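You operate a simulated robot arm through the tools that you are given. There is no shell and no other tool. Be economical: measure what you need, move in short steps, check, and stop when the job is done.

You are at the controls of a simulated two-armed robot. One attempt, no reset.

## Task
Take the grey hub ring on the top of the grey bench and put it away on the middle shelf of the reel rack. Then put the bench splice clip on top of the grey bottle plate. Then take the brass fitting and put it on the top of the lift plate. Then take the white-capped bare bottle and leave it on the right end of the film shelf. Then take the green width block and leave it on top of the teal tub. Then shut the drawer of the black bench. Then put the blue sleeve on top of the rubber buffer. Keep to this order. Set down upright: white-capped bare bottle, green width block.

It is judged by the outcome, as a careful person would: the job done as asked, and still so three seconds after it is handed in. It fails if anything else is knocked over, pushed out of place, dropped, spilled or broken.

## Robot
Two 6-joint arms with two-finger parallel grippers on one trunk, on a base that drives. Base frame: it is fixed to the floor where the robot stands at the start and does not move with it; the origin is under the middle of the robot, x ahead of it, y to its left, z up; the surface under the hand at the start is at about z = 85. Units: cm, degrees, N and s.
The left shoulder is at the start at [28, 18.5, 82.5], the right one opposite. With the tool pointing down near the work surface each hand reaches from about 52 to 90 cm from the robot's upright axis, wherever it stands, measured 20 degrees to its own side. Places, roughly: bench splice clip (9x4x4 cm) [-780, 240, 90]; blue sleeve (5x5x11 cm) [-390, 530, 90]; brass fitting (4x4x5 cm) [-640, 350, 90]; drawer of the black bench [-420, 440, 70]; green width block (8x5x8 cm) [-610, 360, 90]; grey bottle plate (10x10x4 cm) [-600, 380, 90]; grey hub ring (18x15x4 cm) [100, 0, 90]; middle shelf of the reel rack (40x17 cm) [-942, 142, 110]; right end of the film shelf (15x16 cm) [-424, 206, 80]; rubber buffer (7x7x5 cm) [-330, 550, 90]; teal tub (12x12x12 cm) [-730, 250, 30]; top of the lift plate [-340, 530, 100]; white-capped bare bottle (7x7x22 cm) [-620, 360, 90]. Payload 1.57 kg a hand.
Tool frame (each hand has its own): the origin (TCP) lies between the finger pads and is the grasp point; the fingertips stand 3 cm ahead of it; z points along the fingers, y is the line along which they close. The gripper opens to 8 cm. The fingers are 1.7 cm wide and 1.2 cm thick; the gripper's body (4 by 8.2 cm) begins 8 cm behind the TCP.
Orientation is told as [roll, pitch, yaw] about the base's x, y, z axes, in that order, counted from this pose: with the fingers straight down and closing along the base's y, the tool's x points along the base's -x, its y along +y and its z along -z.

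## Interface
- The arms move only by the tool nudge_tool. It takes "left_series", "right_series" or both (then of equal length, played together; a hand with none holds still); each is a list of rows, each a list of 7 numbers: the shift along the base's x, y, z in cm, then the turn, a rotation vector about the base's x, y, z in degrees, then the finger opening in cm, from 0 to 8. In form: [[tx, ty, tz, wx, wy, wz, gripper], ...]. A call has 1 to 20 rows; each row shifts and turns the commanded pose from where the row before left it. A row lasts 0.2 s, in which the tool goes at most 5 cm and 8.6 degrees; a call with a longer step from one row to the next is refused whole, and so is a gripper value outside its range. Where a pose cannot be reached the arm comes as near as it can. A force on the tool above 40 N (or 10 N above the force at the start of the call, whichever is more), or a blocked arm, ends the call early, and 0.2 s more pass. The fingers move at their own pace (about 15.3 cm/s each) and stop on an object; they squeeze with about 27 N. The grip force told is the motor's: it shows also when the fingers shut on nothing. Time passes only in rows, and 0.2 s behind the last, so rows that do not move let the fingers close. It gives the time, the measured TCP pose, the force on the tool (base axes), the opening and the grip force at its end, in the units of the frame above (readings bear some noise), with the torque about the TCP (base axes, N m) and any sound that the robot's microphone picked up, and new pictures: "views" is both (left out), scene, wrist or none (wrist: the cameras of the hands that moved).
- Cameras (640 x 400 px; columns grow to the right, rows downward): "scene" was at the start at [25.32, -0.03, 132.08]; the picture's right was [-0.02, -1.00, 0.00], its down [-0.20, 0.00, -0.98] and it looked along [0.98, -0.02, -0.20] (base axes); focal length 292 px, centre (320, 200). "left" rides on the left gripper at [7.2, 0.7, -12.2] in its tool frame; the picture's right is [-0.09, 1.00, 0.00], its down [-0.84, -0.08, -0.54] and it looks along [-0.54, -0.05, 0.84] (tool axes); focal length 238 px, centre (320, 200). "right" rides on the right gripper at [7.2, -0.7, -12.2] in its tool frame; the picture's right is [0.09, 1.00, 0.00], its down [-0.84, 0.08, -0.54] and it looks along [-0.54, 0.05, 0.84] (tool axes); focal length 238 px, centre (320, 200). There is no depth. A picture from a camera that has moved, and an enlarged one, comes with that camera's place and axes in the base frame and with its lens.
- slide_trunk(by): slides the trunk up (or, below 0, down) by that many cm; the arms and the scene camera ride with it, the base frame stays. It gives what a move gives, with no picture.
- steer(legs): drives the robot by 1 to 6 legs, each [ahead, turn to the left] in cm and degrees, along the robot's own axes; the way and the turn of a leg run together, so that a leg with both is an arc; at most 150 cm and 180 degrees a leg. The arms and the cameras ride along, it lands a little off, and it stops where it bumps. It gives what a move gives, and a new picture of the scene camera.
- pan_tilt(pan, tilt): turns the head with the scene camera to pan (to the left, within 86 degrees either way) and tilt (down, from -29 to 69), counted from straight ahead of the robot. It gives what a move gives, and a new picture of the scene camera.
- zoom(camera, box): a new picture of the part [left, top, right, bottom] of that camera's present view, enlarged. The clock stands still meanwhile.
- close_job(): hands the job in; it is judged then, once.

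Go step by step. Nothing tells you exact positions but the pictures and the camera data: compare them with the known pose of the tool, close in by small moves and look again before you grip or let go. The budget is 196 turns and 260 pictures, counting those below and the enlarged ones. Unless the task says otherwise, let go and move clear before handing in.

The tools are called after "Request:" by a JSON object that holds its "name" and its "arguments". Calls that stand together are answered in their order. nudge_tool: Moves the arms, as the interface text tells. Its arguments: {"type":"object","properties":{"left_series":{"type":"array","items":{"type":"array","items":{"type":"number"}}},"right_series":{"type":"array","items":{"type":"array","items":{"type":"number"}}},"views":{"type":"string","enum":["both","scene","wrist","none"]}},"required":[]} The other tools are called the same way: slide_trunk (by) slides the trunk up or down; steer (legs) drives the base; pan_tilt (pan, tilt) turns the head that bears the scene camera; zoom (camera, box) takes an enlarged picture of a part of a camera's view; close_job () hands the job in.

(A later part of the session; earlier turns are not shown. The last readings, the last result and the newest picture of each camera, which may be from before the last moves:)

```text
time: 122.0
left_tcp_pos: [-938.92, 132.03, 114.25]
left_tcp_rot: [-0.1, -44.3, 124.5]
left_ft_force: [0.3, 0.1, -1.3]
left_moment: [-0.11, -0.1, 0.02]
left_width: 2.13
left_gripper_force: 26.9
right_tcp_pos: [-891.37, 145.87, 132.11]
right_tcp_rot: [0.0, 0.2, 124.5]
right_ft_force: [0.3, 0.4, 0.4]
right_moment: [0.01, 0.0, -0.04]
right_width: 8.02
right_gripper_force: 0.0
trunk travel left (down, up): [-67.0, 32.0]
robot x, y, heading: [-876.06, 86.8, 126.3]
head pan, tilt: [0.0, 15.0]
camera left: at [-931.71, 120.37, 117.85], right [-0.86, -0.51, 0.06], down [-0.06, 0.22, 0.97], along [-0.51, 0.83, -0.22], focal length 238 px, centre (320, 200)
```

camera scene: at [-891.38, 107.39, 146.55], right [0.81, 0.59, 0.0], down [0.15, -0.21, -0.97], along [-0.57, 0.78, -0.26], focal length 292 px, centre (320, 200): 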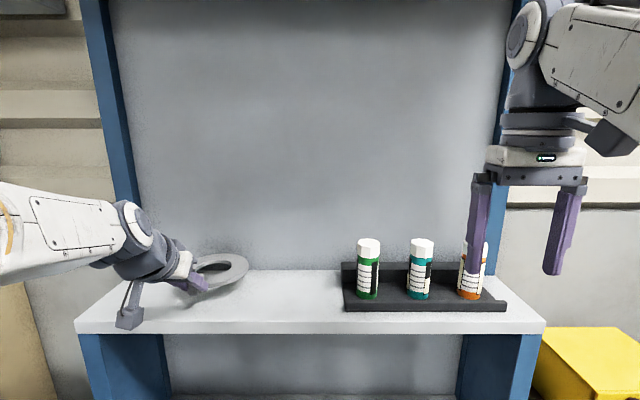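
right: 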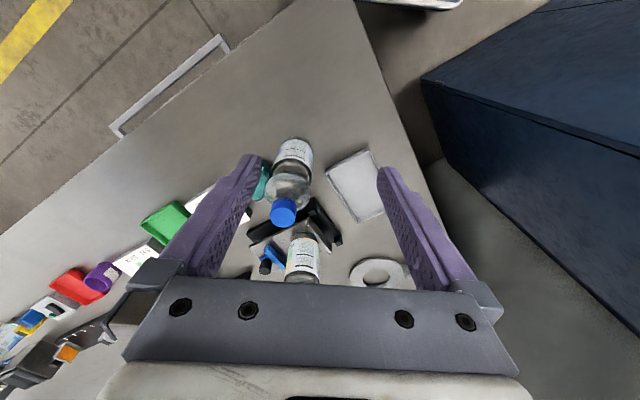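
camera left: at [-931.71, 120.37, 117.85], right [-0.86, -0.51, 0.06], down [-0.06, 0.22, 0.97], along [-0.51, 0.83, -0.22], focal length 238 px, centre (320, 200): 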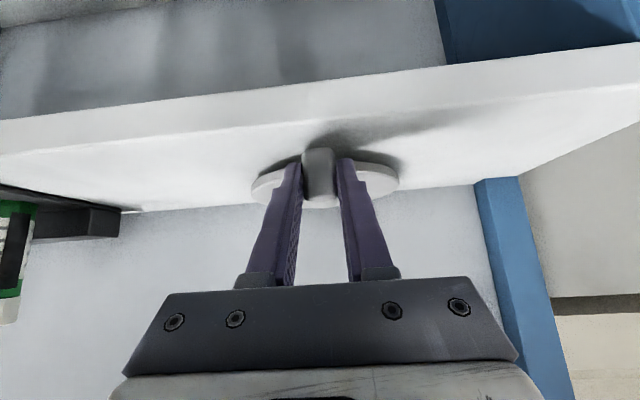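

Request:
{"name": "nudge_tool", "arguments": {"left_series": [[0, 0, -0.3, 0, 0, 0, 0], [0, 0, -0.3, 0, 0, 0, 0], [0, 0, -0.3, 0, 0, 0, 0], [0, 0, 0, 0, 0, 0, 0]], "views": "wrist"}}

```text
time: 123.0
left_tcp_pos: [-938.94, 132.02, 113.5]
left_tcp_rot: [0.0, -44.6, 124.5]
left_ft_force: [0.0, 0.3, 2.3]
left_moment: [0.3, 0.35, -0.05]
left_width: 2.16
left_gripper_force: 27.3
right_tcp_pos: [-891.43, 145.82, 132.12]
right_tcp_rot: [0.0, 0.2, 124.5]
right_ft_force: [1.0, 0.1, -0.4]
right_moment: [0.0, 0.01, -0.01]
right_width: 8.02
right_gripper_force: 0.1
trunk travel left (down, up): [-67.0, 32.0]
robot x, y, heading: [-876.41, 86.69, 126.2]
head pan, tilt: [0.0, 15.0]
camera left: at [-931.83, 120.37, 116.99], right [-0.86, -0.51, 0.06], down [-0.06, 0.22, 0.97], along [-0.51, 0.83, -0.22], focal length 238 px, centre (320, 200)
```

left: 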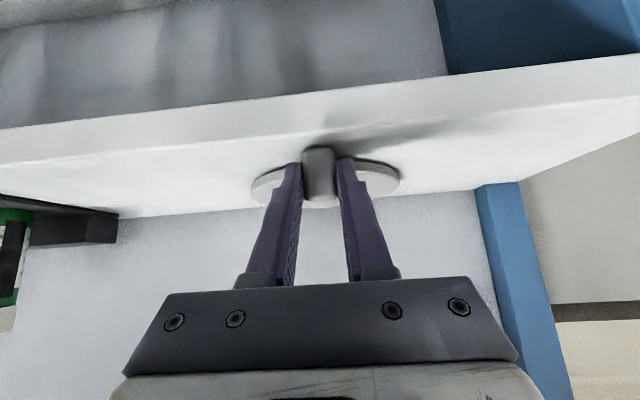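

Contact is made on the shelf. Releasing and backing out along the tool axis.

Request:
{"name": "nudge_tool", "arguments": {"left_series": [[0, 0, -0.2, 0, 0, 0, 0], [0, 0, 0, 0, 0, 0, 5], [0, 0, 0, 0, 0, 0, 5], [0.8, -1.2, 1.4, 0, 0, 0, 5], [1.5, -2.2, 2.5, 0, 0, 0, 5], [1.5, -2.2, 2.5, 0, 0, 0, 5], [1.5, -2.2, 2.5, 0, 0, 0, 5]], "views": "both"}}

```text
time: 124.6
left_tcp_pos: [-934.83, 125.1, 122.12]
left_tcp_rot: [-0.1, -44.5, 124.6]
left_ft_force: [0.2, 0.0, -0.9]
left_moment: [0.0, 0.01, 0.0]
left_width: 4.98
left_gripper_force: 0.1
left hand out of reach, approached as far as the arm can: row 7
right_tcp_pos: [-891.47, 145.89, 132.12]
right_tcp_rot: [0.0, 0.2, 124.5]
right_ft_force: [-0.7, 0.4, 0.5]
right_moment: [0.03, 0.03, 0.01]
right_width: 8.04
right_gripper_force: 0.2
trunk travel left (down, up): [-67.0, 32.0]
robot x, y, heading: [-876.36, 86.66, 126.3]
head pan, tilt: [0.0, 15.0]
camera scene: at [-891.38, 107.39, 146.55], right [0.81, 0.59, 0.0], down [0.15, -0.21, -0.97], along [-0.57, 0.78, -0.26], focal length 292 px, centre (320, 200)
camera left: at [-927.65, 113.47, 125.83], right [-0.86, -0.51, 0.06], down [-0.06, 0.22, 0.97], along [-0.51, 0.83, -0.22], focal length 238 px, centre (320, 200)
```

scene: 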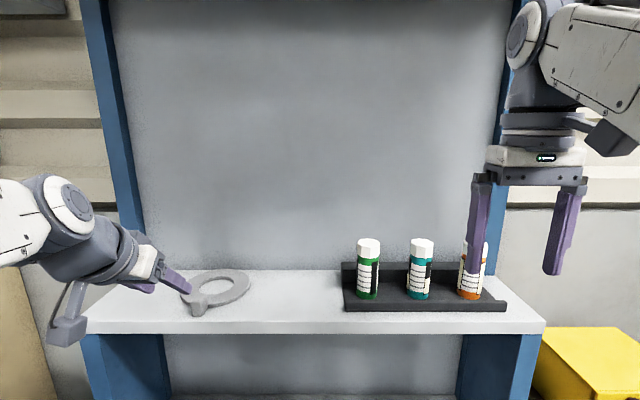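
left: 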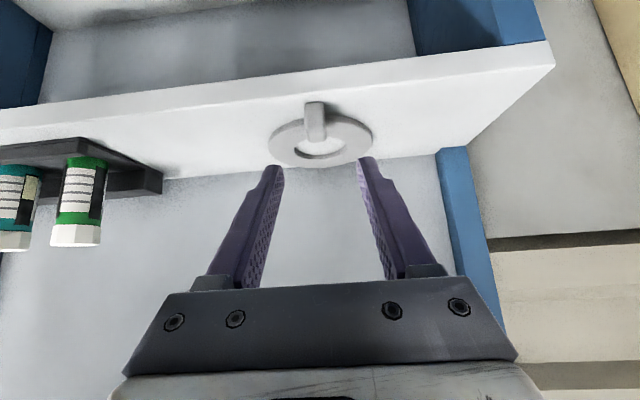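

The hub ring is resting on the middle shelf. Now I'll back away, straighten the left hand, and drive to the blue bench for the splice clip.

Request:
{"name": "steer", "arguments": {"legs": [[-60, 0], [0, -89], [140, 0], [0, 89]]}}

Request:
{"name": "nudge_tool", "arguments": {"left_series": [[0, 0, 2, -6.07, -4.42, 0, 5], [0, 0, 2, -6.07, -4.42, 0, 5], [0, 0, 2, -6.07, -4.42, 0, 5], [0, 0, 2, -6.07, -4.42, 0, 5], [0, 0, 1, -6.07, -4.42, 0, 5], [0, 0, 1, -6.07, -4.42, 0, 5]], "views": "none"}}

```text
time: 142.1
left_tcp_pos: [-783.62, 161.73, 122.22]
left_tcp_rot: [-0.2, -44.4, 121.3]
left_ft_force: [0.0, 0.0, -0.1]
left_moment: [0.0, -0.01, 0.01]
left_width: 4.97
left_gripper_force: 0.1
right_tcp_pos: [-739.14, 180.05, 132.0]
right_tcp_rot: [-0.1, 0.2, 121.5]
right_ft_force: [-0.1, -0.4, 0.3]
right_moment: [-0.01, 0.02, -0.03]
right_width: 8.02
right_gripper_force: 0.1
trunk travel left (down, up): [-67.0, 32.0]
robot x, y, heading: [-727.49, 120.3, 123.0]
head pan, tilt: [0.0, 15.0]
camera scene: at [-741.13, 141.65, 146.55], right [0.84, 0.55, 0.0], down [0.14, -0.22, -0.97], along [-0.53, 0.81, -0.26], focal length 292 px, centre (320, 200)
```

scene: 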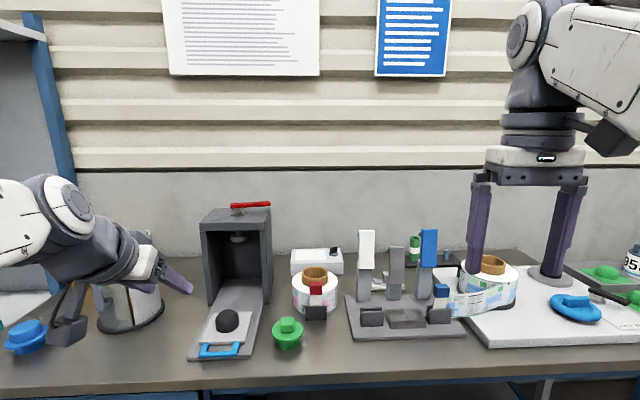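

```text
time: 143.5
left_tcp_pos: [-783.06, 161.15, 130.79]
left_tcp_rot: [-3.4, 0.4, 122.8]
left_ft_force: [0.0, 0.3, 0.9]
left_moment: [0.01, 0.01, 0.02]
left_width: 5.02
left_gripper_force: 0.0
left hand out of reach, approached as far as the arm can: row 6
right_tcp_pos: [-739.11, 180.11, 132.14]
right_tcp_rot: [0.0, 0.1, 121.5]
right_ft_force: [-0.3, -0.6, -0.3]
right_moment: [-0.02, 0.03, -0.01]
right_width: 8.0
right_gripper_force: 0.1
trunk travel left (down, up): [-67.0, 32.0]
robot x, y, heading: [-727.08, 120.33, 123.2]
head pan, tilt: [0.0, 15.0]
```

The bench is in view; the splice clip should be near column 374, row 270. Zooming to identify it.

Request:
{"name": "zoom", "arguments": {"camera": "scene", "box": [180, 200, 500, 400]}}

Request:
{"name": "zoom", "arguments": {"camera": "scene", "box": [320, 220, 480, 350]}}

```text
2.00 times, centred on (340, 300) of scene
camera zoom: at [-741.12, 141.63, 146.56], right [0.84, 0.55, 0.0], down [0.14, -0.22, -0.97], along [-0.53, 0.81, -0.26], focal length 583 px, centre (280, 0)
```

zoom: 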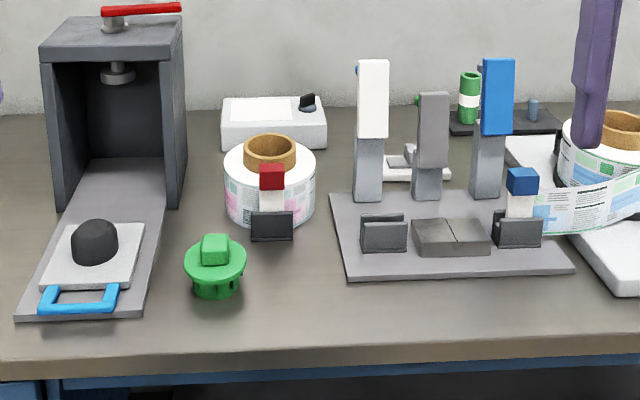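

```text
3.08 times, centred on (400, 285) of scene
camera zoom: at [-741.12, 141.63, 146.56], right [0.84, 0.55, 0.0], down [0.14, -0.22, -0.97], along [-0.53, 0.81, -0.26], focal length 897 px, centre (74, -62)
```

zoom: 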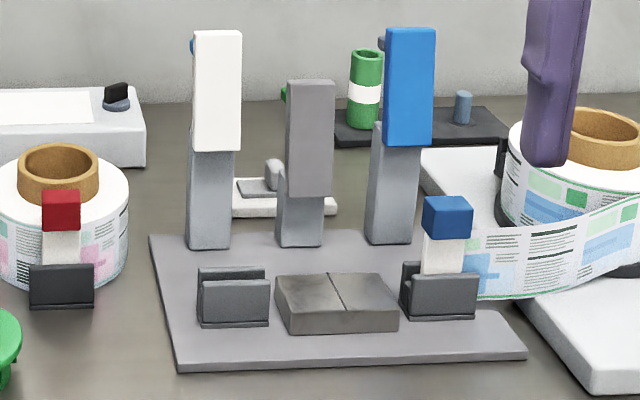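

There are several candidates; the low white/grey thing behind the splice station fits the given place best ([-775, 241]). I'll drive closer and look down from higher.

Request:
{"name": "steer", "arguments": {"legs": [[0, 4], [54, 0]]}}

Request:
{"name": "pan_tilt", "arguments": {"pan": -12, "tilt": 38}}

```text
time: 147.0
left_tcp_pos: [-818.65, 198.32, 130.93]
left_tcp_rot: [-3.4, 0.4, 127.5]
left_ft_force: [1.4, 0.3, 0.8]
left_moment: [0.0, -0.03, -0.04]
left_width: 5.01
left_gripper_force: 0.0
right_tcp_pos: [-776.55, 220.83, 132.1]
right_tcp_rot: [0.0, 0.2, 126.3]
right_ft_force: [0.3, 0.1, 1.3]
right_moment: [0.0, 0.05, 0.01]
right_width: 7.98
right_gripper_force: 0.0
trunk travel left (down, up): [-67.0, 32.0]
robot x, y, heading: [-760.08, 162.48, 128.2]
head pan, tilt: [0.0, 15.0]
camera scene: at [-775.29, 182.48, 146.56], right [0.79, 0.62, 0.0], down [0.16, -0.2, -0.97], along [-0.59, 0.76, -0.26], focal length 292 px, centre (320, 200)
```

scene: 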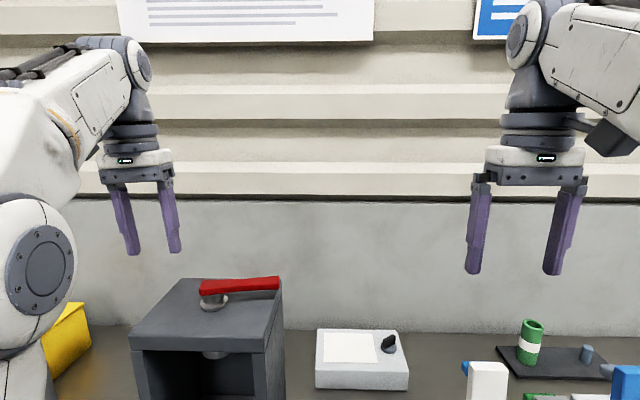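

```text
time: 147.9
left_tcp_pos: [-818.78, 198.46, 130.68]
left_tcp_rot: [-3.3, 0.5, 127.6]
left_ft_force: [0.8, 0.2, 0.4]
left_moment: [0.0, 0.01, 0.04]
left_width: 5.01
left_gripper_force: 0.1
right_tcp_pos: [-776.73, 220.98, 132.01]
right_tcp_rot: [0.0, 0.2, 126.3]
right_ft_force: [1.2, 0.2, -1.4]
right_moment: [-0.01, 0.0, 0.01]
right_width: 8.01
right_gripper_force: 0.1
trunk travel left (down, up): [-67.0, 32.0]
robot x, y, heading: [-759.51, 161.99, 127.9]
head pan, tilt: [-12.0, 38.0]
camera scene: at [-773.34, 182.89, 142.9], right [0.9, 0.44, 0.0], down [0.27, -0.55, -0.79], along [-0.35, 0.71, -0.62], focal length 292 px, centre (320, 200)
```

scene: 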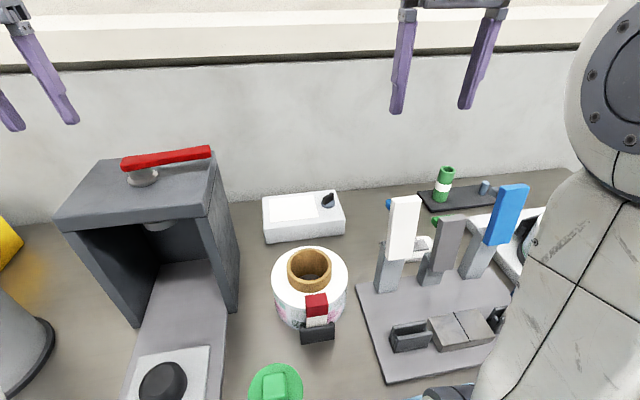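

Request:
{"name": "zoom", "arguments": {"camera": "right", "box": [0, 0, 640, 400]}}

Request:
{"name": "zoom", "arguments": {"camera": "scene", "box": [260, 180, 540, 355]}}

```text
1.00 times, centred on (320, 200) of right (not enlarged: the box is as wide or as high as the picture)
camera zoom: at [-771.98, 215.51, 144.3], right [-0.75, -0.66, 0.0], down [-0.56, 0.63, 0.54], along [-0.36, 0.4, -0.84], focal length 238 px, centre (320, 200)
```

zoom: 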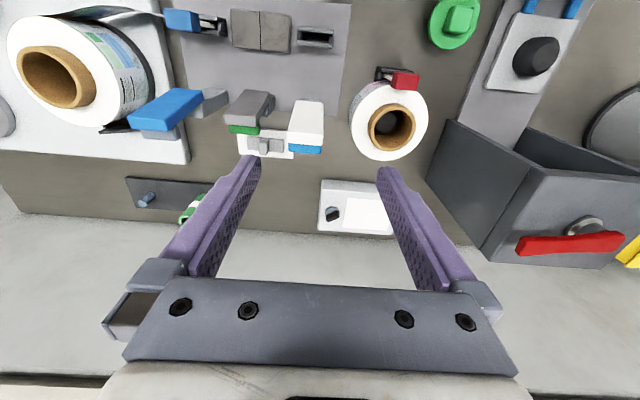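

```text
2.29 times, centred on (400, 268) of scene
camera zoom: at [-773.34, 182.89, 142.9], right [0.9, 0.44, 0.0], down [0.27, -0.55, -0.79], along [-0.35, 0.71, -0.62], focal length 666 px, centre (137, 46)
```

zoom: 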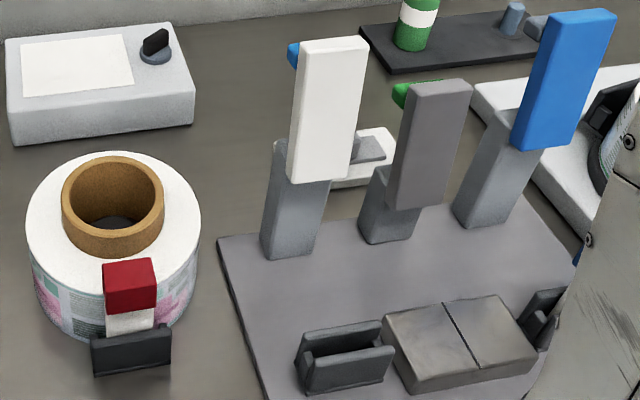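

Request:
{"name": "zoom", "arguments": {"camera": "right", "box": [130, 70, 370, 220]}}

```text
2.67 times, centred on (250, 145) of right
camera zoom: at [-771.98, 215.51, 144.3], right [-0.75, -0.66, 0.0], down [-0.56, 0.63, 0.54], along [-0.36, 0.4, -0.84], focal length 636 px, centre (507, 347)
```

zoom: 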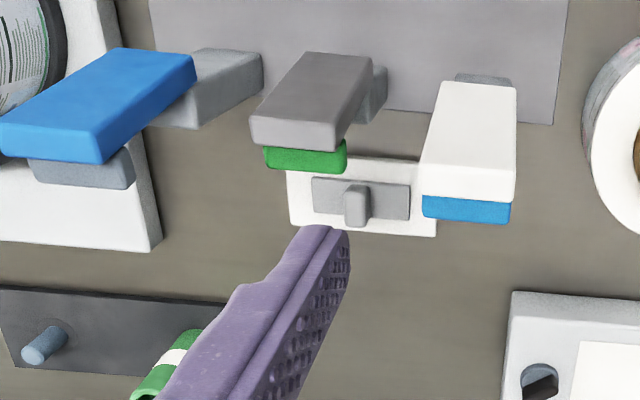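

The clip is the grey bar with a central knob on a white plate, behind the levers at about [-775, 239]. The levers would foul the wrist camera, so I'll turn the right hand 90° (fingers closing front-to-back) above it.

Request:
{"name": "nudge_tool", "arguments": {"right_series": [[0.15, 1.67, -1.2, 0, 0, 8.2, 8], [0.15, 1.67, -1.2, 0, 0, 8.2, 8], [0.15, 1.67, -1.2, 0, 0, 8.2, 8], [0.15, 1.67, -1.2, 0, 0, 8.2, 8], [0.15, 1.67, -1.2, 0, 0, 8.2, 8], [0.15, 1.67, -1.2, 0, 0, 8.2, 8], [0.15, 1.67, -1.2, 0, 0, 8.2, 8], [0.15, 1.67, -1.2, 0, 0, 8.2, 8], [0.15, 1.67, -1.2, 0, 0, 8.2, 8], [0.15, 1.67, -1.2, 0, 0, 8.2, 8], [0.15, 1.67, -1.2, 0, 0, 8.2, 8], [0, 0, 0, 0, 0, 0, 8]], "views": "wrist"}}

```text
time: 150.5
left_tcp_pos: [-818.82, 198.37, 130.76]
left_tcp_rot: [-3.3, 0.4, 127.7]
left_ft_force: [0.4, 0.0, 0.9]
left_moment: [-0.03, 0.0, -0.01]
left_width: 4.98
left_gripper_force: 0.1
right_tcp_pos: [-774.96, 239.31, 118.88]
right_tcp_rot: [0.1, 0.2, -143.4]
right_ft_force: [-0.4, -0.1, -0.3]
right_moment: [-0.04, -0.02, -0.02]
right_width: 8.01
right_gripper_force: 0.1
trunk travel left (down, up): [-67.0, 32.0]
robot x, y, heading: [-759.85, 162.27, 127.9]
head pan, tilt: [-12.0, 38.0]
camera right: at [-769.75, 244.17, 131.03], right [0.67, -0.74, 0.0], down [-0.63, -0.56, 0.54], along [-0.4, -0.36, -0.84], focal length 238 px, centre (320, 200)
```

right: 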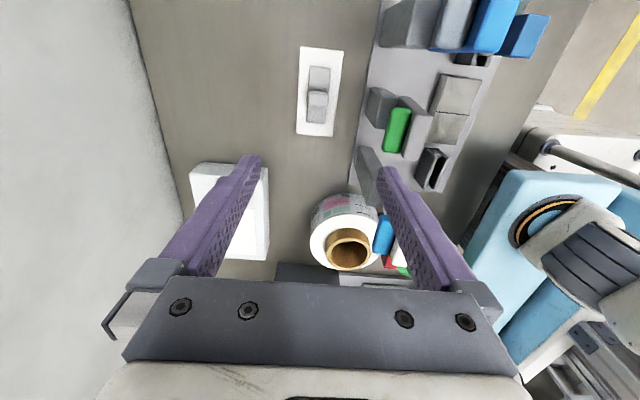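

The clip is centred beneath the fingers. Descending to just above it, with a narrower opening to clear the levers.

Request:
{"name": "nudge_tool", "arguments": {"right_series": [[-0.2, -0.1, -4, 0, 0, 0, 6], [-0.1, -0.1, -4, 0, 0, 0, 6], [0, 0, -4, 0, 0, 0, 6], [0, 0, -4, 0, 0, 0, 6], [0, 0, -4, 0, 0, 0, 6], [0, 0, -3.4, 0, 0, 0, 6], [0, 0, 0, 0, 0, 0, 6]], "views": "both"}}

```text
time: 152.1
left_tcp_pos: [-818.79, 198.44, 130.86]
left_tcp_rot: [-3.2, 0.4, 127.6]
left_ft_force: [0.0, -0.5, -0.7]
left_moment: [0.0, -0.02, 0.0]
left_width: 5.01
left_gripper_force: 0.1
right_tcp_pos: [-775.77, 239.3, 95.46]
right_tcp_rot: [0.0, 0.2, -143.6]
right_ft_force: [-0.5, 0.3, 0.2]
right_moment: [0.01, 0.01, 0.04]
right_width: 6.02
right_gripper_force: 0.1
trunk travel left (down, up): [-67.0, 32.0]
robot x, y, heading: [-759.88, 162.32, 127.8]
head pan, tilt: [-12.0, 38.0]
camera scene: at [-773.34, 182.91, 142.89], right [0.9, 0.44, 0.0], down [0.27, -0.55, -0.79], along [-0.35, 0.71, -0.62], focal length 292 px, centre (320, 200)
camera right: at [-770.41, 244.03, 107.54], right [0.67, -0.75, 0.0], down [-0.63, -0.56, 0.54], along [-0.4, -0.36, -0.84], focal length 238 px, centre (320, 200)
```

scene: 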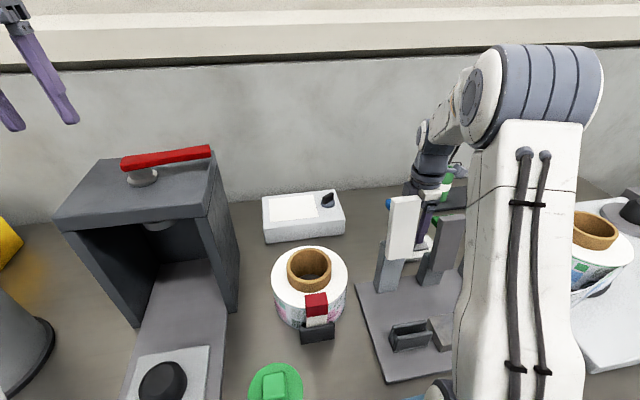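
right: 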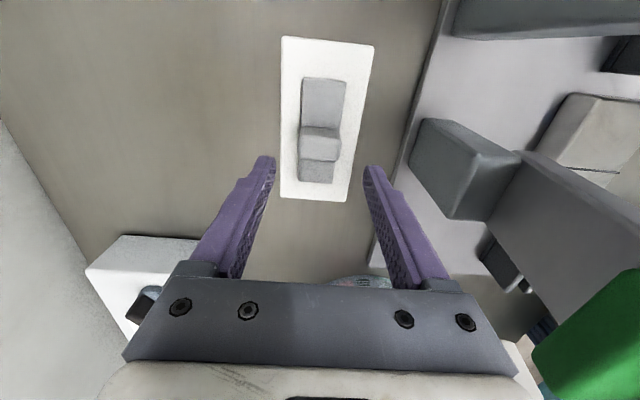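

Clear of the levers. Shifting 1 cm along to the knob and descending to grip height.

Request:
{"name": "nudge_tool", "arguments": {"right_series": [[0.4, 0.3, -1.8, 0, 0, 0, 6], [0.4, 0.3, -1.8, 0, 0, 0, 6], [0, 0, -1.0, 0, 0, 0, 6], [0, 0, 0, 0, 0, 0, 6]], "views": "wrist"}}

```text
time: 153.1
left_tcp_pos: [-818.78, 198.46, 130.79]
left_tcp_rot: [-3.4, 0.5, 127.6]
left_ft_force: [0.8, -0.1, 0.0]
left_moment: [0.02, 0.02, 0.01]
left_width: 5.01
left_gripper_force: 0.1
right_tcp_pos: [-774.53, 239.71, 90.91]
right_tcp_rot: [-0.1, 0.2, -143.5]
right_ft_force: [-0.3, 0.1, -0.5]
right_moment: [0.02, 0.04, -0.03]
right_width: 6.02
right_gripper_force: 0.0
trunk travel left (down, up): [-67.0, 32.0]
robot x, y, heading: [-759.65, 162.35, 128.0]
head pan, tilt: [-12.0, 38.0]
camera right: at [-769.3, 244.51, 103.1], right [0.67, -0.75, 0.0], down [-0.63, -0.56, 0.54], along [-0.4, -0.36, -0.84], focal length 238 px, centre (320, 200)
```

right: 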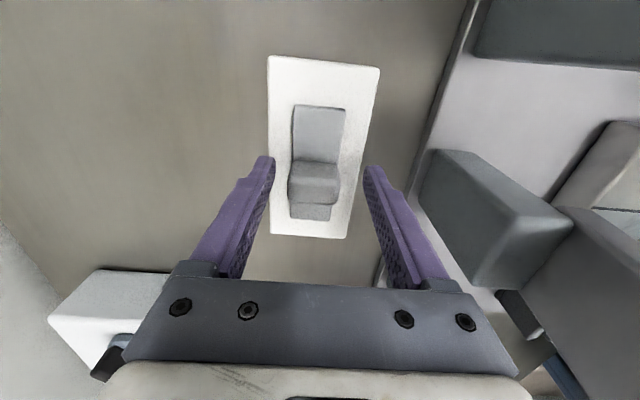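

Request:
{"name": "nudge_tool", "arguments": {"right_series": [[0, 0, -0.5, 0, 0, 0, 6], [0, 0, -0.4, 0, 0, 0, 6], [0, 0, 0, 0, 0, 0, 0], [0, 0, 0, 0, 0, 0, 0], [0, 0, 0, 0, 0, 0, 0]], "views": "wrist"}}

```text
time: 154.3
left_tcp_pos: [-818.79, 198.4, 130.72]
left_tcp_rot: [-3.4, 0.4, 127.5]
left_ft_force: [-0.4, -0.6, 0.3]
left_moment: [0.03, 0.01, 0.03]
left_width: 5.0
left_gripper_force: 0.0
right_tcp_pos: [-774.5, 239.72, 90.0]
right_tcp_rot: [0.0, 0.2, -143.5]
right_ft_force: [0.2, 0.0, -0.1]
right_moment: [-0.01, 0.0, -0.01]
right_width: 3.33
right_gripper_force: 27.1
trunk travel left (down, up): [-67.0, 32.0]
robot x, y, heading: [-759.87, 162.26, 127.8]
head pan, tilt: [-12.0, 38.0]
camera right: at [-769.29, 244.42, 102.22], right [0.67, -0.75, 0.0], down [-0.63, -0.56, 0.54], along [-0.4, -0.36, -0.84], focal length 238 px, centre (320, 200)
```

right: 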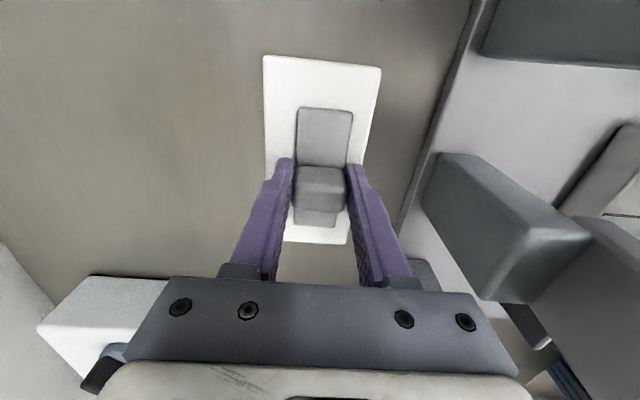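

Gripped at 3.3 cm. Lifting straight up, slowly first.

Request:
{"name": "nudge_tool", "arguments": {"right_series": [[0, 0, 0.7, 0, 0, 0, 0], [0, 0, 1.5, 0, 0, 0, 0], [0, 0, 2, 0, 0, 0, 0], [0, 0, 3, 0, 0, 0, 0], [0, 0, 4, 0, 0, 0, 0], [0, 0, 4, 0, 0, 0, 0], [0, 0, 4, 0, 0, 0, 0], [0, 0, 4, 0, 0, 0, 0], [0, 0, 4, 0, 0, 0, 0], [0, 0, 4, 0, 0, 0, 0], [0, 0, 4, 0, 0, 0, 0], [0, 0, 4, 0, 0, 0, 0]], "views": "wrist"}}

```text
time: 156.9
left_tcp_pos: [-818.81, 198.41, 130.73]
left_tcp_rot: [-3.3, 0.4, 127.5]
left_ft_force: [-0.9, 0.7, 0.5]
left_moment: [-0.02, -0.03, 0.02]
left_width: 5.0
left_gripper_force: 0.1
right_tcp_pos: [-774.14, 238.44, 127.6]
right_tcp_rot: [-0.1, 0.2, -143.5]
right_ft_force: [0.0, 0.0, -0.8]
right_moment: [-0.01, -0.03, 0.02]
right_width: 3.31
right_gripper_force: 27.1
right hand out of reach, approached as far as the arm can: row 12
trunk travel left (down, up): [-67.0, 32.0]
robot x, y, heading: [-759.31, 162.37, 128.1]
head pan, tilt: [-12.0, 38.0]
camera right: at [-768.89, 243.18, 139.69], right [0.67, -0.75, 0.0], down [-0.63, -0.56, 0.54], along [-0.4, -0.36, -0.84], focal length 238 px, centre (320, 200)
```

right: 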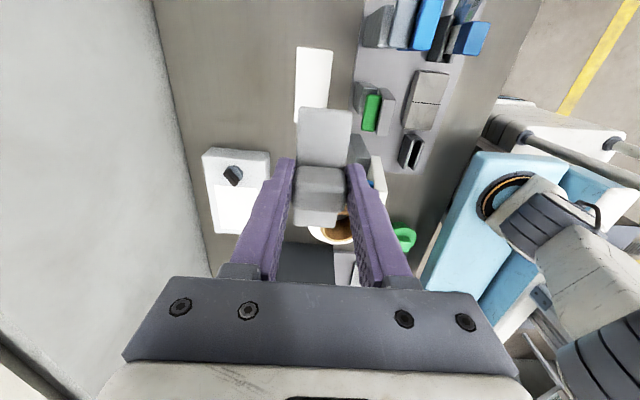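

The clip is held. I'll back out and drive along to the grey bottle plate (≈[-600, 380]).

Request:
{"name": "pan_tilt", "arguments": {"pan": 0, "tilt": 22}}

Request:
{"name": "steer", "arguments": {"legs": [[-55, 0], [0, -91], [120, 0], [113, 0], [0, 90]]}}

```text
time: 157.7
left_tcp_pos: [-818.76, 198.36, 130.64]
left_tcp_rot: [-3.3, 0.4, 127.6]
left_ft_force: [-0.5, -0.4, -0.3]
left_moment: [0.02, -0.01, -0.01]
left_width: 5.0
left_gripper_force: 0.0
right_tcp_pos: [-774.14, 238.55, 127.41]
right_tcp_rot: [-0.1, 0.3, -143.5]
right_ft_force: [0.3, 0.5, -1.3]
right_moment: [0.0, -0.02, -0.02]
right_width: 3.32
right_gripper_force: 27.3
trunk travel left (down, up): [-67.0, 32.0]
robot x, y, heading: [-759.75, 162.35, 127.9]
head pan, tilt: [0.0, 22.0]
camera scene: at [-775.26, 182.45, 145.41], right [0.79, 0.61, 0.0], down [0.23, -0.3, -0.93], along [-0.57, 0.73, -0.38], focal length 292 px, centre (320, 200)
```

scene: 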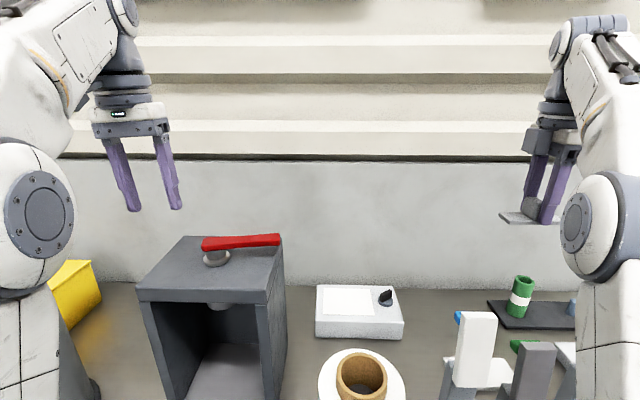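

```text
time: 179.7
left_tcp_pos: [-603.17, 305.32, 130.76]
left_tcp_rot: [-3.3, 0.4, 128.1]
left_ft_force: [-0.4, 0.1, 0.1]
left_moment: [0.0, 0.01, 0.0]
left_width: 4.98
left_gripper_force: 0.0
right_tcp_pos: [-558.93, 345.76, 127.38]
right_tcp_rot: [-0.1, 0.3, -143.0]
right_ft_force: [-1.1, 0.1, 0.0]
right_moment: [0.01, -0.01, 0.0]
right_width: 3.33
right_gripper_force: 27.2
trunk travel left (down, up): [-67.0, 32.0]
robot x, y, heading: [-543.66, 269.66, 128.6]
head pan, tilt: [0.0, 22.0]
camera scene: at [-559.54, 289.7, 145.41], right [0.78, 0.62, 0.0], down [0.23, -0.29, -0.93], along [-0.58, 0.73, -0.37], focal length 292 px, centre (320, 200)
```

scene: 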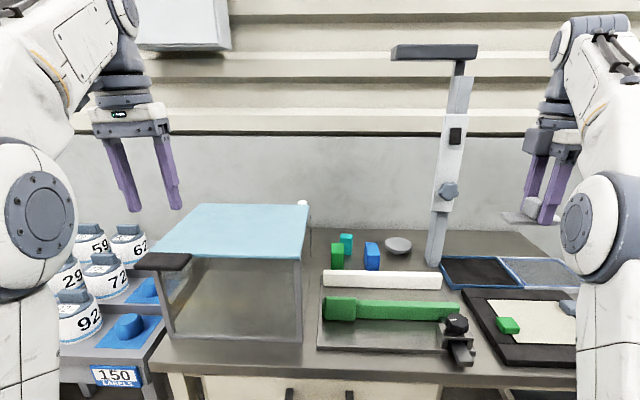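

The plate should be the grey round pedestal near (398, 245). Zooming in on that area.

Request:
{"name": "zoom", "arguments": {"camera": "scene", "box": [280, 190, 460, 300]}}

```text
3.56 times, centred on (370, 245) of scene
camera zoom: at [-559.54, 289.7, 145.41], right [0.78, 0.62, 0.0], down [0.23, -0.29, -0.93], along [-0.58, 0.73, -0.37], focal length 1036 px, centre (142, 40)
```

zoom: 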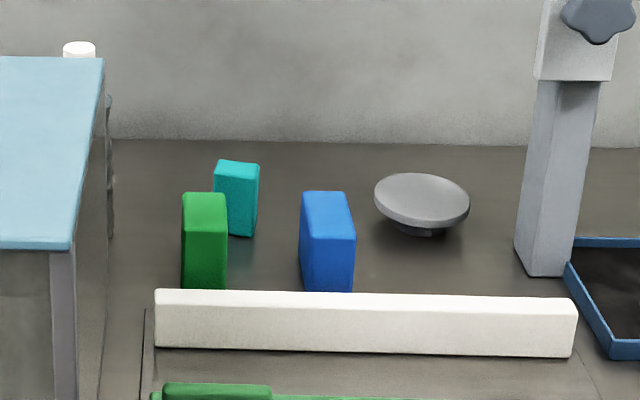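

The plate is a dish on a narrow foot at about [-596, 383]. It's far back on the bench, so I'll raise the trunk for reach, and drive up to the bench edge.

Request:
{"name": "slide_trunk", "arguments": {"by": 22}}

Request:
{"name": "steer", "arguments": {"legs": [[34, -2]]}}

Request:
{"name": "pan_tilt", "arguments": {"pan": 0, "tilt": 42}}

```text
time: 182.0
left_tcp_pos: [-603.25, 305.24, 152.8]
left_tcp_rot: [-3.3, 0.4, 128.0]
left_ft_force: [-0.8, 0.1, -0.8]
left_moment: [0.0, -0.04, 0.01]
left_width: 4.99
left_gripper_force: 0.1
right_tcp_pos: [-558.91, 345.73, 149.41]
right_tcp_rot: [-0.2, 0.3, -143.1]
right_ft_force: [0.0, 0.3, -0.5]
right_moment: [-0.02, 0.03, 0.05]
right_width: 3.34
right_gripper_force: 27.1
trunk travel left (down, up): [-89.0, 10.0]
robot x, y, heading: [-544.07, 270.16, 128.5]
head pan, tilt: [0.0, 22.0]
```

```text
time: 184.2
left_tcp_pos: [-622.65, 333.8, 152.69]
left_tcp_rot: [-3.3, 0.4, 126.3]
left_ft_force: [-0.3, -0.8, 0.1]
left_moment: [0.0, 0.0, -0.02]
left_width: 4.98
left_gripper_force: 0.1
right_tcp_pos: [-576.9, 372.71, 149.37]
right_tcp_rot: [-0.3, 0.4, -145.0]
right_ft_force: [0.2, -0.5, 0.8]
right_moment: [0.02, 0.02, 0.04]
right_width: 3.37
right_gripper_force: 27.6
trunk travel left (down, up): [-89.0, 10.0]
robot x, y, heading: [-564.13, 296.03, 126.5]
head pan, tilt: [0.0, 22.0]
camera scene: at [-579.41, 316.83, 167.41], right [0.8, 0.6, 0.0], down [0.22, -0.3, -0.93], along [-0.55, 0.74, -0.37], focal length 292 px, centre (320, 200)
```

scene: 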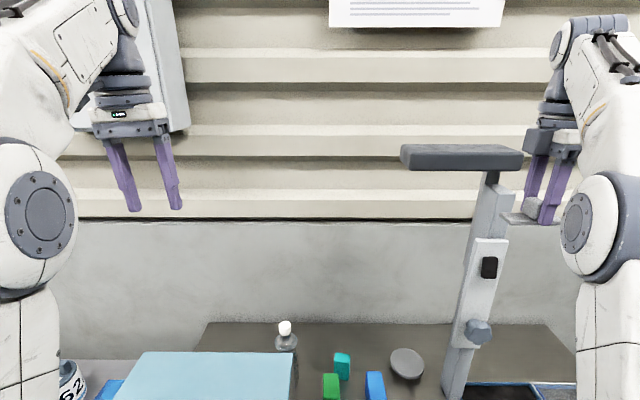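

```text
time: 185.0
left_tcp_pos: [-622.44, 333.78, 152.64]
left_tcp_rot: [-3.3, 0.4, 126.4]
left_ft_force: [0.5, -0.3, -0.1]
left_moment: [0.01, 0.0, 0.02]
left_width: 4.99
left_gripper_force: 0.0
right_tcp_pos: [-576.94, 372.86, 149.47]
right_tcp_rot: [-0.2, 0.3, -144.9]
right_ft_force: [-0.6, -0.2, 0.4]
right_moment: [0.0, 0.0, 0.01]
right_width: 3.36
right_gripper_force: 27.2
trunk travel left (down, up): [-89.0, 10.0]
robot x, y, heading: [-564.27, 296.59, 126.7]
head pan, tilt: [0.0, 42.0]
camera scene: at [-578.87, 316.1, 164.31], right [0.8, 0.6, 0.0], down [0.4, -0.54, -0.74], along [-0.44, 0.6, -0.67], focal length 292 px, centre (320, 200)
```

scene: 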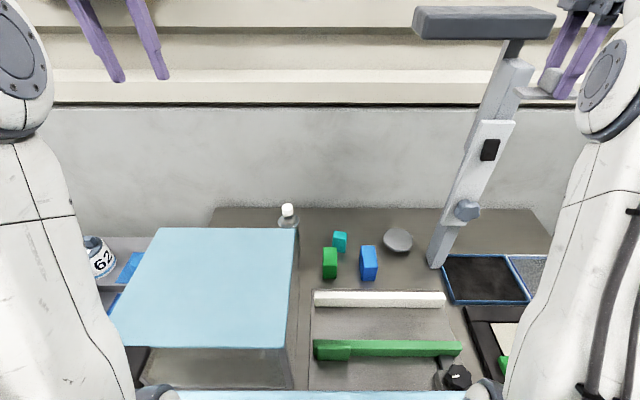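

A camera stand's column stands right beside the plate with its bar overhead. I'll pull the right hand back, lower it in front, and turn it back to its normal yaw before going in under the bar.

Request:
{"name": "nudge_tool", "arguments": {"right_series": [[0, -3.85, 0, 0, 0, 0, 0], [0, -3.85, 0, 0, 0, 0, 0], [0, -3.85, 0, 0, 0, 0, 0], [0, -3.85, 0, 0, 0, 0, 0], [0, 0, -3.1, 0, 0, -8.2, 0], [0, 0, -3.1, 0, 0, -8.2, 0], [0, 0, -3.1, 0, 0, -8.2, 0], [0, 0, -3.1, 0, 0, -8.2, 0], [0, 0, -3.1, 0, 0, -8.2, 0], [0, 0, -3.1, 0, 0, -8.2, 0], [0, 0, -3.1, 0, 0, -8.2, 0], [0, 0, -3.1, 0, 0, -8.2, 0], [0, 0, -3.1, 0, 0, -8.2, 0], [0, 0, -3.1, 0, 0, -8.2, 0], [0, 0, -3.1, 0, 0, -7.2, 0], [0, 0, 0, 0, 0, 0, 0]], "views": "both"}}

```text
time: 188.4
left_tcp_pos: [-622.57, 333.73, 152.67]
left_tcp_rot: [-3.3, 0.4, 126.3]
left_ft_force: [0.0, 0.6, 1.3]
left_moment: [0.0, 0.01, -0.01]
left_width: 4.99
left_gripper_force: 0.0
right_tcp_pos: [-577.15, 357.63, 115.19]
right_tcp_rot: [-0.2, 0.3, 125.7]
right_ft_force: [0.2, 0.2, 0.3]
right_moment: [-0.03, 0.01, 0.01]
right_width: 3.35
right_gripper_force: 27.5
trunk travel left (down, up): [-89.0, 10.0]
robot x, y, heading: [-564.34, 296.62, 126.6]
head pan, tilt: [0.0, 42.0]
camera scene: at [-578.87, 316.11, 164.3], right [0.8, 0.6, 0.0], down [0.4, -0.54, -0.74], along [-0.44, 0.6, -0.67], focal length 292 px, centre (320, 200)
camera right: at [-572.53, 352.15, 127.45], right [-0.75, -0.66, 0.0], down [-0.56, 0.63, 0.54], along [-0.35, 0.41, -0.84], focal length 238 px, centre (320, 200)
```

scene: 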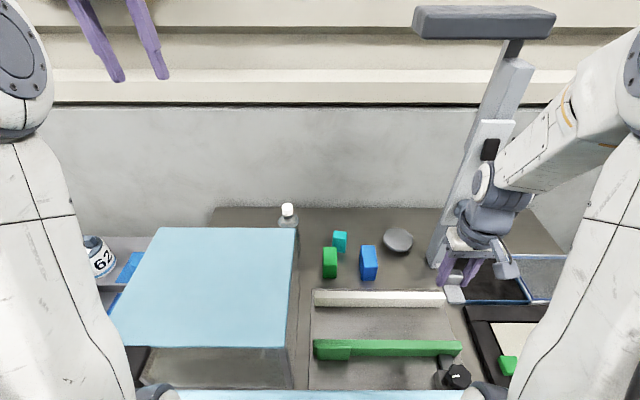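
right: 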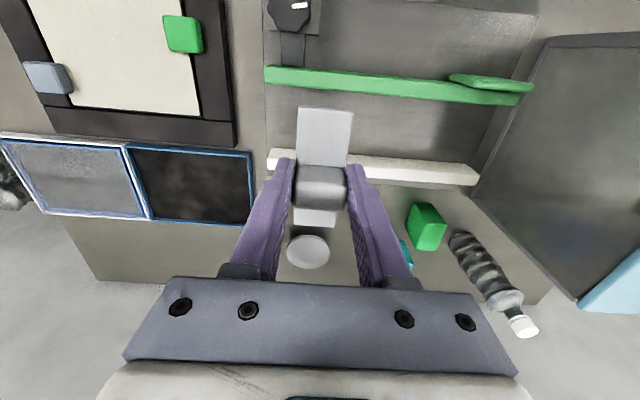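

The plate centre resolves to about [-596, 383]. Moving forward along the bench depth toward it, keeping well below the bar.

Request:
{"name": "nudge_tool", "arguments": {"right_series": [[-2.36, 3.2, -1.5, 0, 0, 0, 0], [-2.36, 3.2, -1.5, 0, 0, 0, 0], [-2.36, 3.2, -1.5, 0, 0, 0, 0], [-2.36, 3.2, -1.5, 0, 0, 0, 0], [-2.36, 3.2, -1.5, 0, 0, 0, 0], [-2.36, 3.2, -1.5, 0, 0, 0, 0], [-2.36, 3.2, -1.5, 0, 0, 0, 0], [-1.5, 2.1, -1.5, 0, 0, 0, 0], [0, 0, 0, 0, 0, 0, 0]], "views": "both"}}

```text
time: 190.4
left_tcp_pos: [-622.56, 333.76, 152.74]
left_tcp_rot: [-3.3, 0.5, 126.3]
left_ft_force: [0.2, -0.1, 0.4]
left_moment: [-0.01, 0.03, -0.02]
left_width: 5.03
left_gripper_force: 0.0
right_tcp_pos: [-594.82, 382.26, 103.44]
right_tcp_rot: [-0.2, 0.3, 125.9]
right_ft_force: [0.0, -0.1, -0.6]
right_moment: [0.02, 0.01, -0.01]
right_width: 3.35
right_gripper_force: 27.1
trunk travel left (down, up): [-89.0, 10.0]
robot x, y, heading: [-564.3, 296.17, 126.7]
head pan, tilt: [0.0, 42.0]
camera scene: at [-578.87, 316.11, 164.3], right [0.8, 0.6, 0.0], down [0.4, -0.54, -0.74], along [-0.44, 0.6, -0.67], focal length 292 px, centre (320, 200)
camera right: at [-590.25, 376.85, 115.64], right [-0.75, -0.66, 0.0], down [-0.56, 0.63, 0.54], along [-0.35, 0.41, -0.84], focal length 238 px, centre (320, 200)
```

scene: 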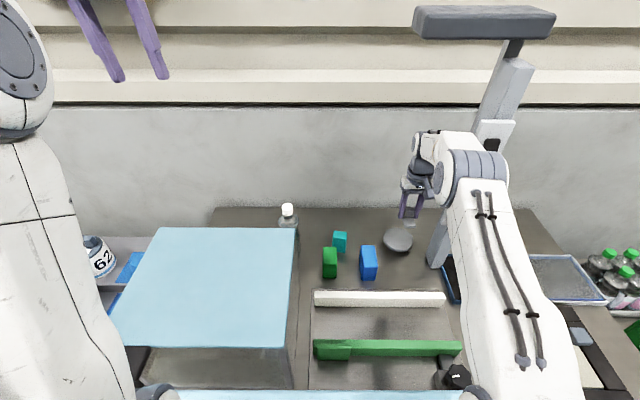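
right: 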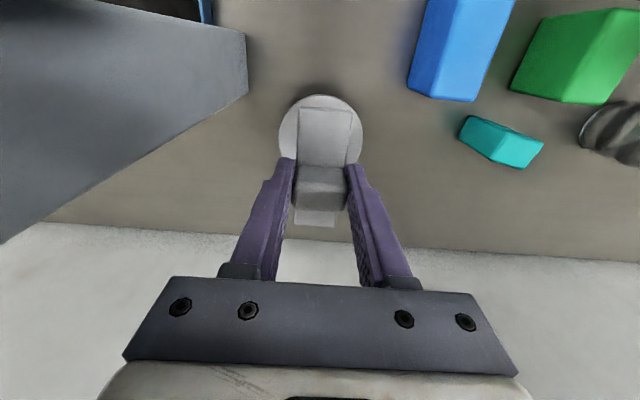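

Plate centre is about 1 cm further ahead. Lowering to just above it.

Request:
{"name": "nudge_tool", "arguments": {"right_series": [[-0.35, 0.4, -2, 0, 0, 0, 0], [-0.35, 0.4, -2, 0, 0, 0, 0], [0, 0, -2, 0, 0, 0, 0], [0, 0, -2, 0, 0, 0, 0], [0, 0, 0, 0, 0, 0, 0]], "views": "both"}}

```text
time: 191.6
left_tcp_pos: [-622.59, 333.76, 152.86]
left_tcp_rot: [-3.4, 0.4, 126.2]
left_ft_force: [0.6, -0.5, 0.4]
left_moment: [0.0, 0.02, 0.04]
left_width: 5.02
left_gripper_force: 0.2
right_tcp_pos: [-595.65, 382.68, 95.52]
right_tcp_rot: [-0.2, 0.4, 125.9]
right_ft_force: [-0.3, 1.1, -1.0]
right_moment: [0.0, 0.01, -0.02]
right_width: 3.35
right_gripper_force: 26.9
trunk travel left (down, up): [-89.0, 10.0]
robot x, y, heading: [-564.18, 296.12, 126.8]
head pan, tilt: [0.0, 42.0]
camera scene: at [-578.87, 316.11, 164.3], right [0.8, 0.6, 0.0], down [0.4, -0.54, -0.74], along [-0.44, 0.6, -0.67], focal length 292 px, centre (320, 200)
camera right: at [-591.02, 377.34, 107.77], right [-0.75, -0.66, 0.0], down [-0.56, 0.63, 0.54], along [-0.35, 0.41, -0.84], focal length 238 px, centre (320, 200)
```

scene: 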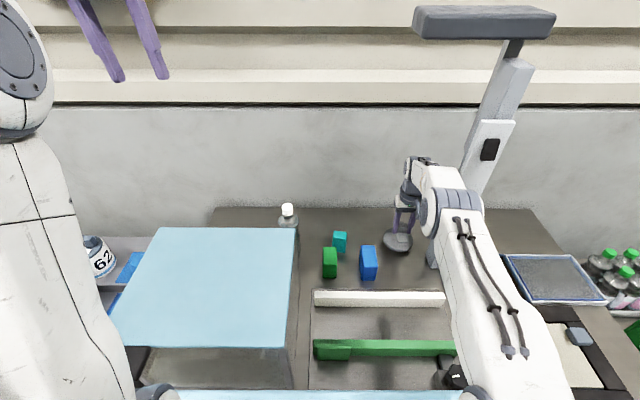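
right: 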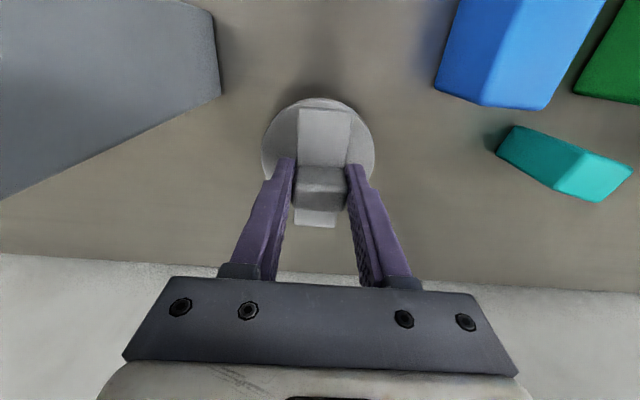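

The plate is about 1 cm further ahead still. Correcting and lowering gently to contact.

Request:
{"name": "nudge_tool", "arguments": {"right_series": [[-0.5, 0.8, 0, 0, 0, 0, 0], [0, 0, -0.5, 0, 0, 0, 0], [0, 0, -0.5, 0, 0, 0, 0], [0, 0, -0.4, 0, 0, 0, 0], [0, 0, 0, 0, 0, 0, 0]], "views": "wrist"}}

```text
time: 192.8
left_tcp_pos: [-622.55, 333.78, 152.74]
left_tcp_rot: [-3.4, 0.5, 126.4]
left_ft_force: [-0.8, 0.3, 0.0]
left_moment: [-0.02, -0.01, 0.0]
left_width: 5.0
left_gripper_force: 0.1
right_tcp_pos: [-596.04, 382.93, 93.93]
right_tcp_rot: [-0.2, 0.2, 125.9]
right_ft_force: [0.5, -0.4, -0.5]
right_moment: [0.03, -0.01, 0.01]
right_width: 3.33
right_gripper_force: 27.5
right hand out of reach, approached as far as the arm can: row 2
trunk travel left (down, up): [-89.0, 10.0]
robot x, y, heading: [-564.39, 296.45, 126.6]
head pan, tilt: [0.0, 42.0]
camera right: at [-591.4, 377.64, 106.28], right [-0.75, -0.66, 0.0], down [-0.56, 0.63, 0.54], along [-0.35, 0.41, -0.84], focal length 238 px, centre (320, 200)
```

right: 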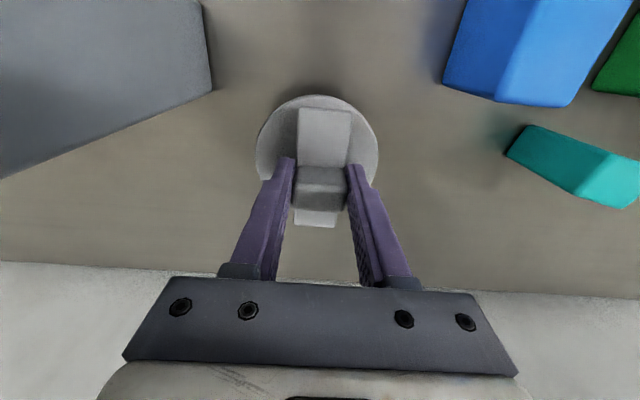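

Nearly centred (≈0.6 cm short, at the arm's reach limit), which is fine. Lowering further to contact.

Request:
{"name": "nudge_tool", "arguments": {"right_series": [[0, 0, -0.4, 0, 0, 0, 0], [0, 0, -0.4, 0, 0, 0, 0], [0, 0, -0.4, 0, 0, 0, 0], [0, 0, 0, 0, 0, 0, 0]], "views": "wrist"}}

```text
time: 193.8
left_tcp_pos: [-622.51, 333.82, 152.78]
left_tcp_rot: [-3.3, 0.4, 126.3]
left_ft_force: [-0.1, 0.1, 0.0]
left_moment: [0.01, 0.0, 0.0]
left_width: 4.99
left_gripper_force: 0.0
right_tcp_pos: [-595.82, 382.83, 92.81]
right_tcp_rot: [-0.1, 0.3, 126.0]
right_ft_force: [0.1, 0.3, -0.8]
right_moment: [0.0, 0.01, 0.0]
right_width: 3.35
right_gripper_force: 27.1
right hand out of reach, approached as far as the arm can: row 2
trunk travel left (down, up): [-89.0, 10.0]
robot x, y, heading: [-564.46, 296.44, 126.9]
head pan, tilt: [0.0, 42.0]
camera right: at [-591.23, 377.41, 105.06], right [-0.75, -0.66, 0.0], down [-0.56, 0.63, 0.54], along [-0.35, 0.41, -0.84], focal length 238 px, centre (320, 200)
```

right: 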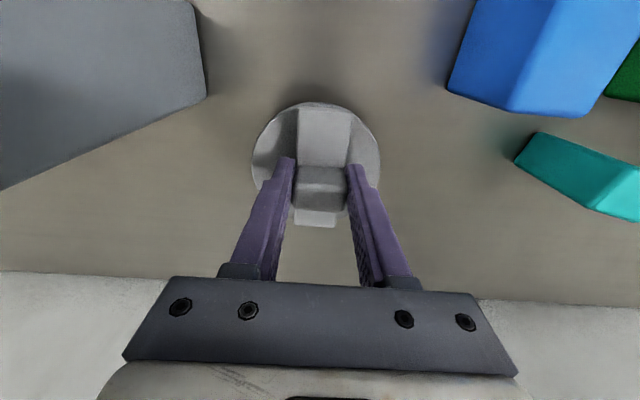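

Request:
{"name": "nudge_tool", "arguments": {"right_series": [[-0.1, 0.15, -0.35, 0, 0, 0, 0], [0, 0, -0.35, 0, 0, 0, 0], [0, 0, -0.3, 0, 0, 0, 0], [0, 0, 0, 0, 0, 0, 0]], "views": "wrist"}}

```text
time: 194.8
left_tcp_pos: [-622.6, 333.78, 152.82]
left_tcp_rot: [-3.4, 0.4, 126.3]
left_ft_force: [-0.1, 0.3, -0.7]
left_moment: [0.03, 0.02, 0.02]
left_width: 5.02
left_gripper_force: 0.1
right_tcp_pos: [-595.68, 382.62, 91.95]
right_tcp_rot: [-0.2, 0.3, 125.9]
right_ft_force: [-0.1, 0.1, -0.2]
right_moment: [0.01, 0.01, 0.0]
right_width: 3.31
right_gripper_force: 27.1
right hand out of reach, approached as far as the arm can: row 1
trunk travel left (down, up): [-89.0, 10.0]
robot x, y, heading: [-564.41, 296.53, 126.7]
head pan, tilt: [0.0, 42.0]
camera right: at [-591.17, 377.22, 104.21], right [-0.75, -0.66, 0.0], down [-0.56, 0.63, 0.54], along [-0.35, 0.41, -0.84], focal length 238 px, centre (320, 200)
```

right: 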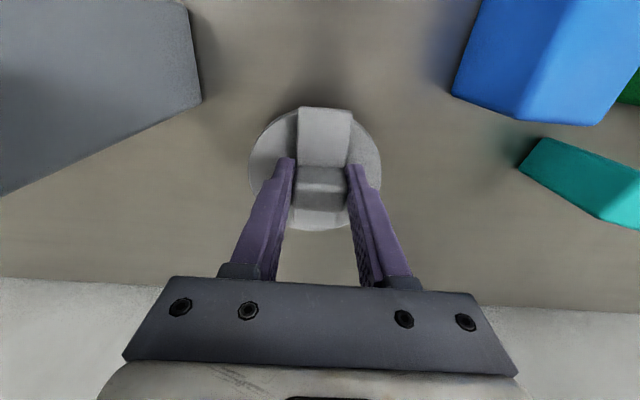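

About 1 cm short now due to reach; I'll lift slightly and nudge the base forward a little.

Request:
{"name": "nudge_tool", "arguments": {"right_series": [[0, 0, 1.2, 0, 0, 0, 0]], "views": "none"}}

Request:
{"name": "steer", "arguments": {"legs": [[1.8, 0]]}}

Request:
{"name": "zoom", "arguments": {"camera": "right", "box": [0, 0, 640, 400]}}

```text
time: 195.2
left_tcp_pos: [-622.53, 333.82, 152.8]
left_tcp_rot: [-3.3, 0.5, 126.3]
left_ft_force: [0.1, 0.0, 0.7]
left_moment: [0.01, 0.01, 0.02]
left_width: 4.98
left_gripper_force: 0.0
right_tcp_pos: [-595.73, 382.56, 93.14]
right_tcp_rot: [-0.2, 0.2, 125.9]
right_ft_force: [0.2, -0.3, -0.9]
right_moment: [-0.02, 0.01, -0.02]
right_width: 3.32
right_gripper_force: 26.8
trunk travel left (down, up): [-89.0, 10.0]
robot x, y, heading: [-564.54, 296.08, 127.0]
head pan, tilt: [0.0, 42.0]
```

```text
time: 196.0
left_tcp_pos: [-623.64, 335.23, 152.71]
left_tcp_rot: [-3.3, 0.4, 126.3]
left_ft_force: [0.1, -0.2, -0.7]
left_moment: [0.02, 0.04, 0.01]
left_width: 5.0
left_gripper_force: 0.0
right_tcp_pos: [-596.84, 384.18, 93.13]
right_tcp_rot: [-0.2, 0.3, 125.9]
right_ft_force: [-0.3, 0.3, 0.0]
right_moment: [0.01, 0.04, 0.04]
right_width: 3.33
right_gripper_force: 26.7
trunk travel left (down, up): [-89.0, 10.0]
robot x, y, heading: [-565.59, 298.1, 126.8]
head pan, tilt: [0.0, 42.0]
camera scene: at [-579.92, 317.51, 164.3], right [0.8, 0.6, 0.0], down [0.4, -0.54, -0.74], along [-0.44, 0.6, -0.67], focal length 292 px, centre (320, 200)
```

scene: 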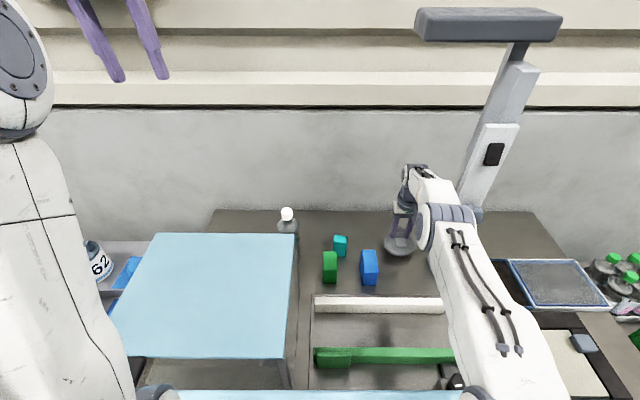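

```text
1.00 times, centred on (320, 200) of right (not enlarged: the box is as wide or as high as the picture)
camera zoom: at [-592.24, 378.68, 105.36], right [-0.75, -0.66, 0.0], down [-0.56, 0.63, 0.54], along [-0.35, 0.41, -0.84], focal length 238 px, centre (320, 200)
```

zoom: 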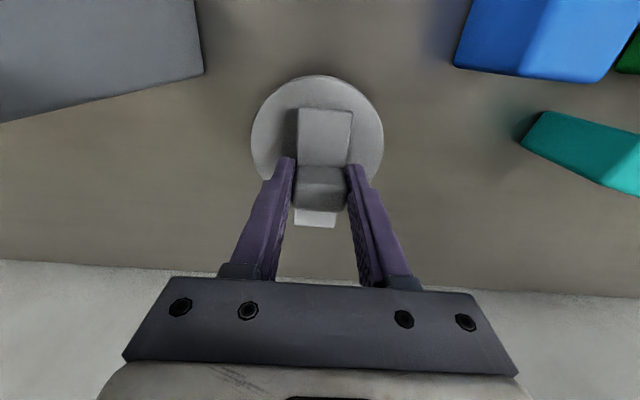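

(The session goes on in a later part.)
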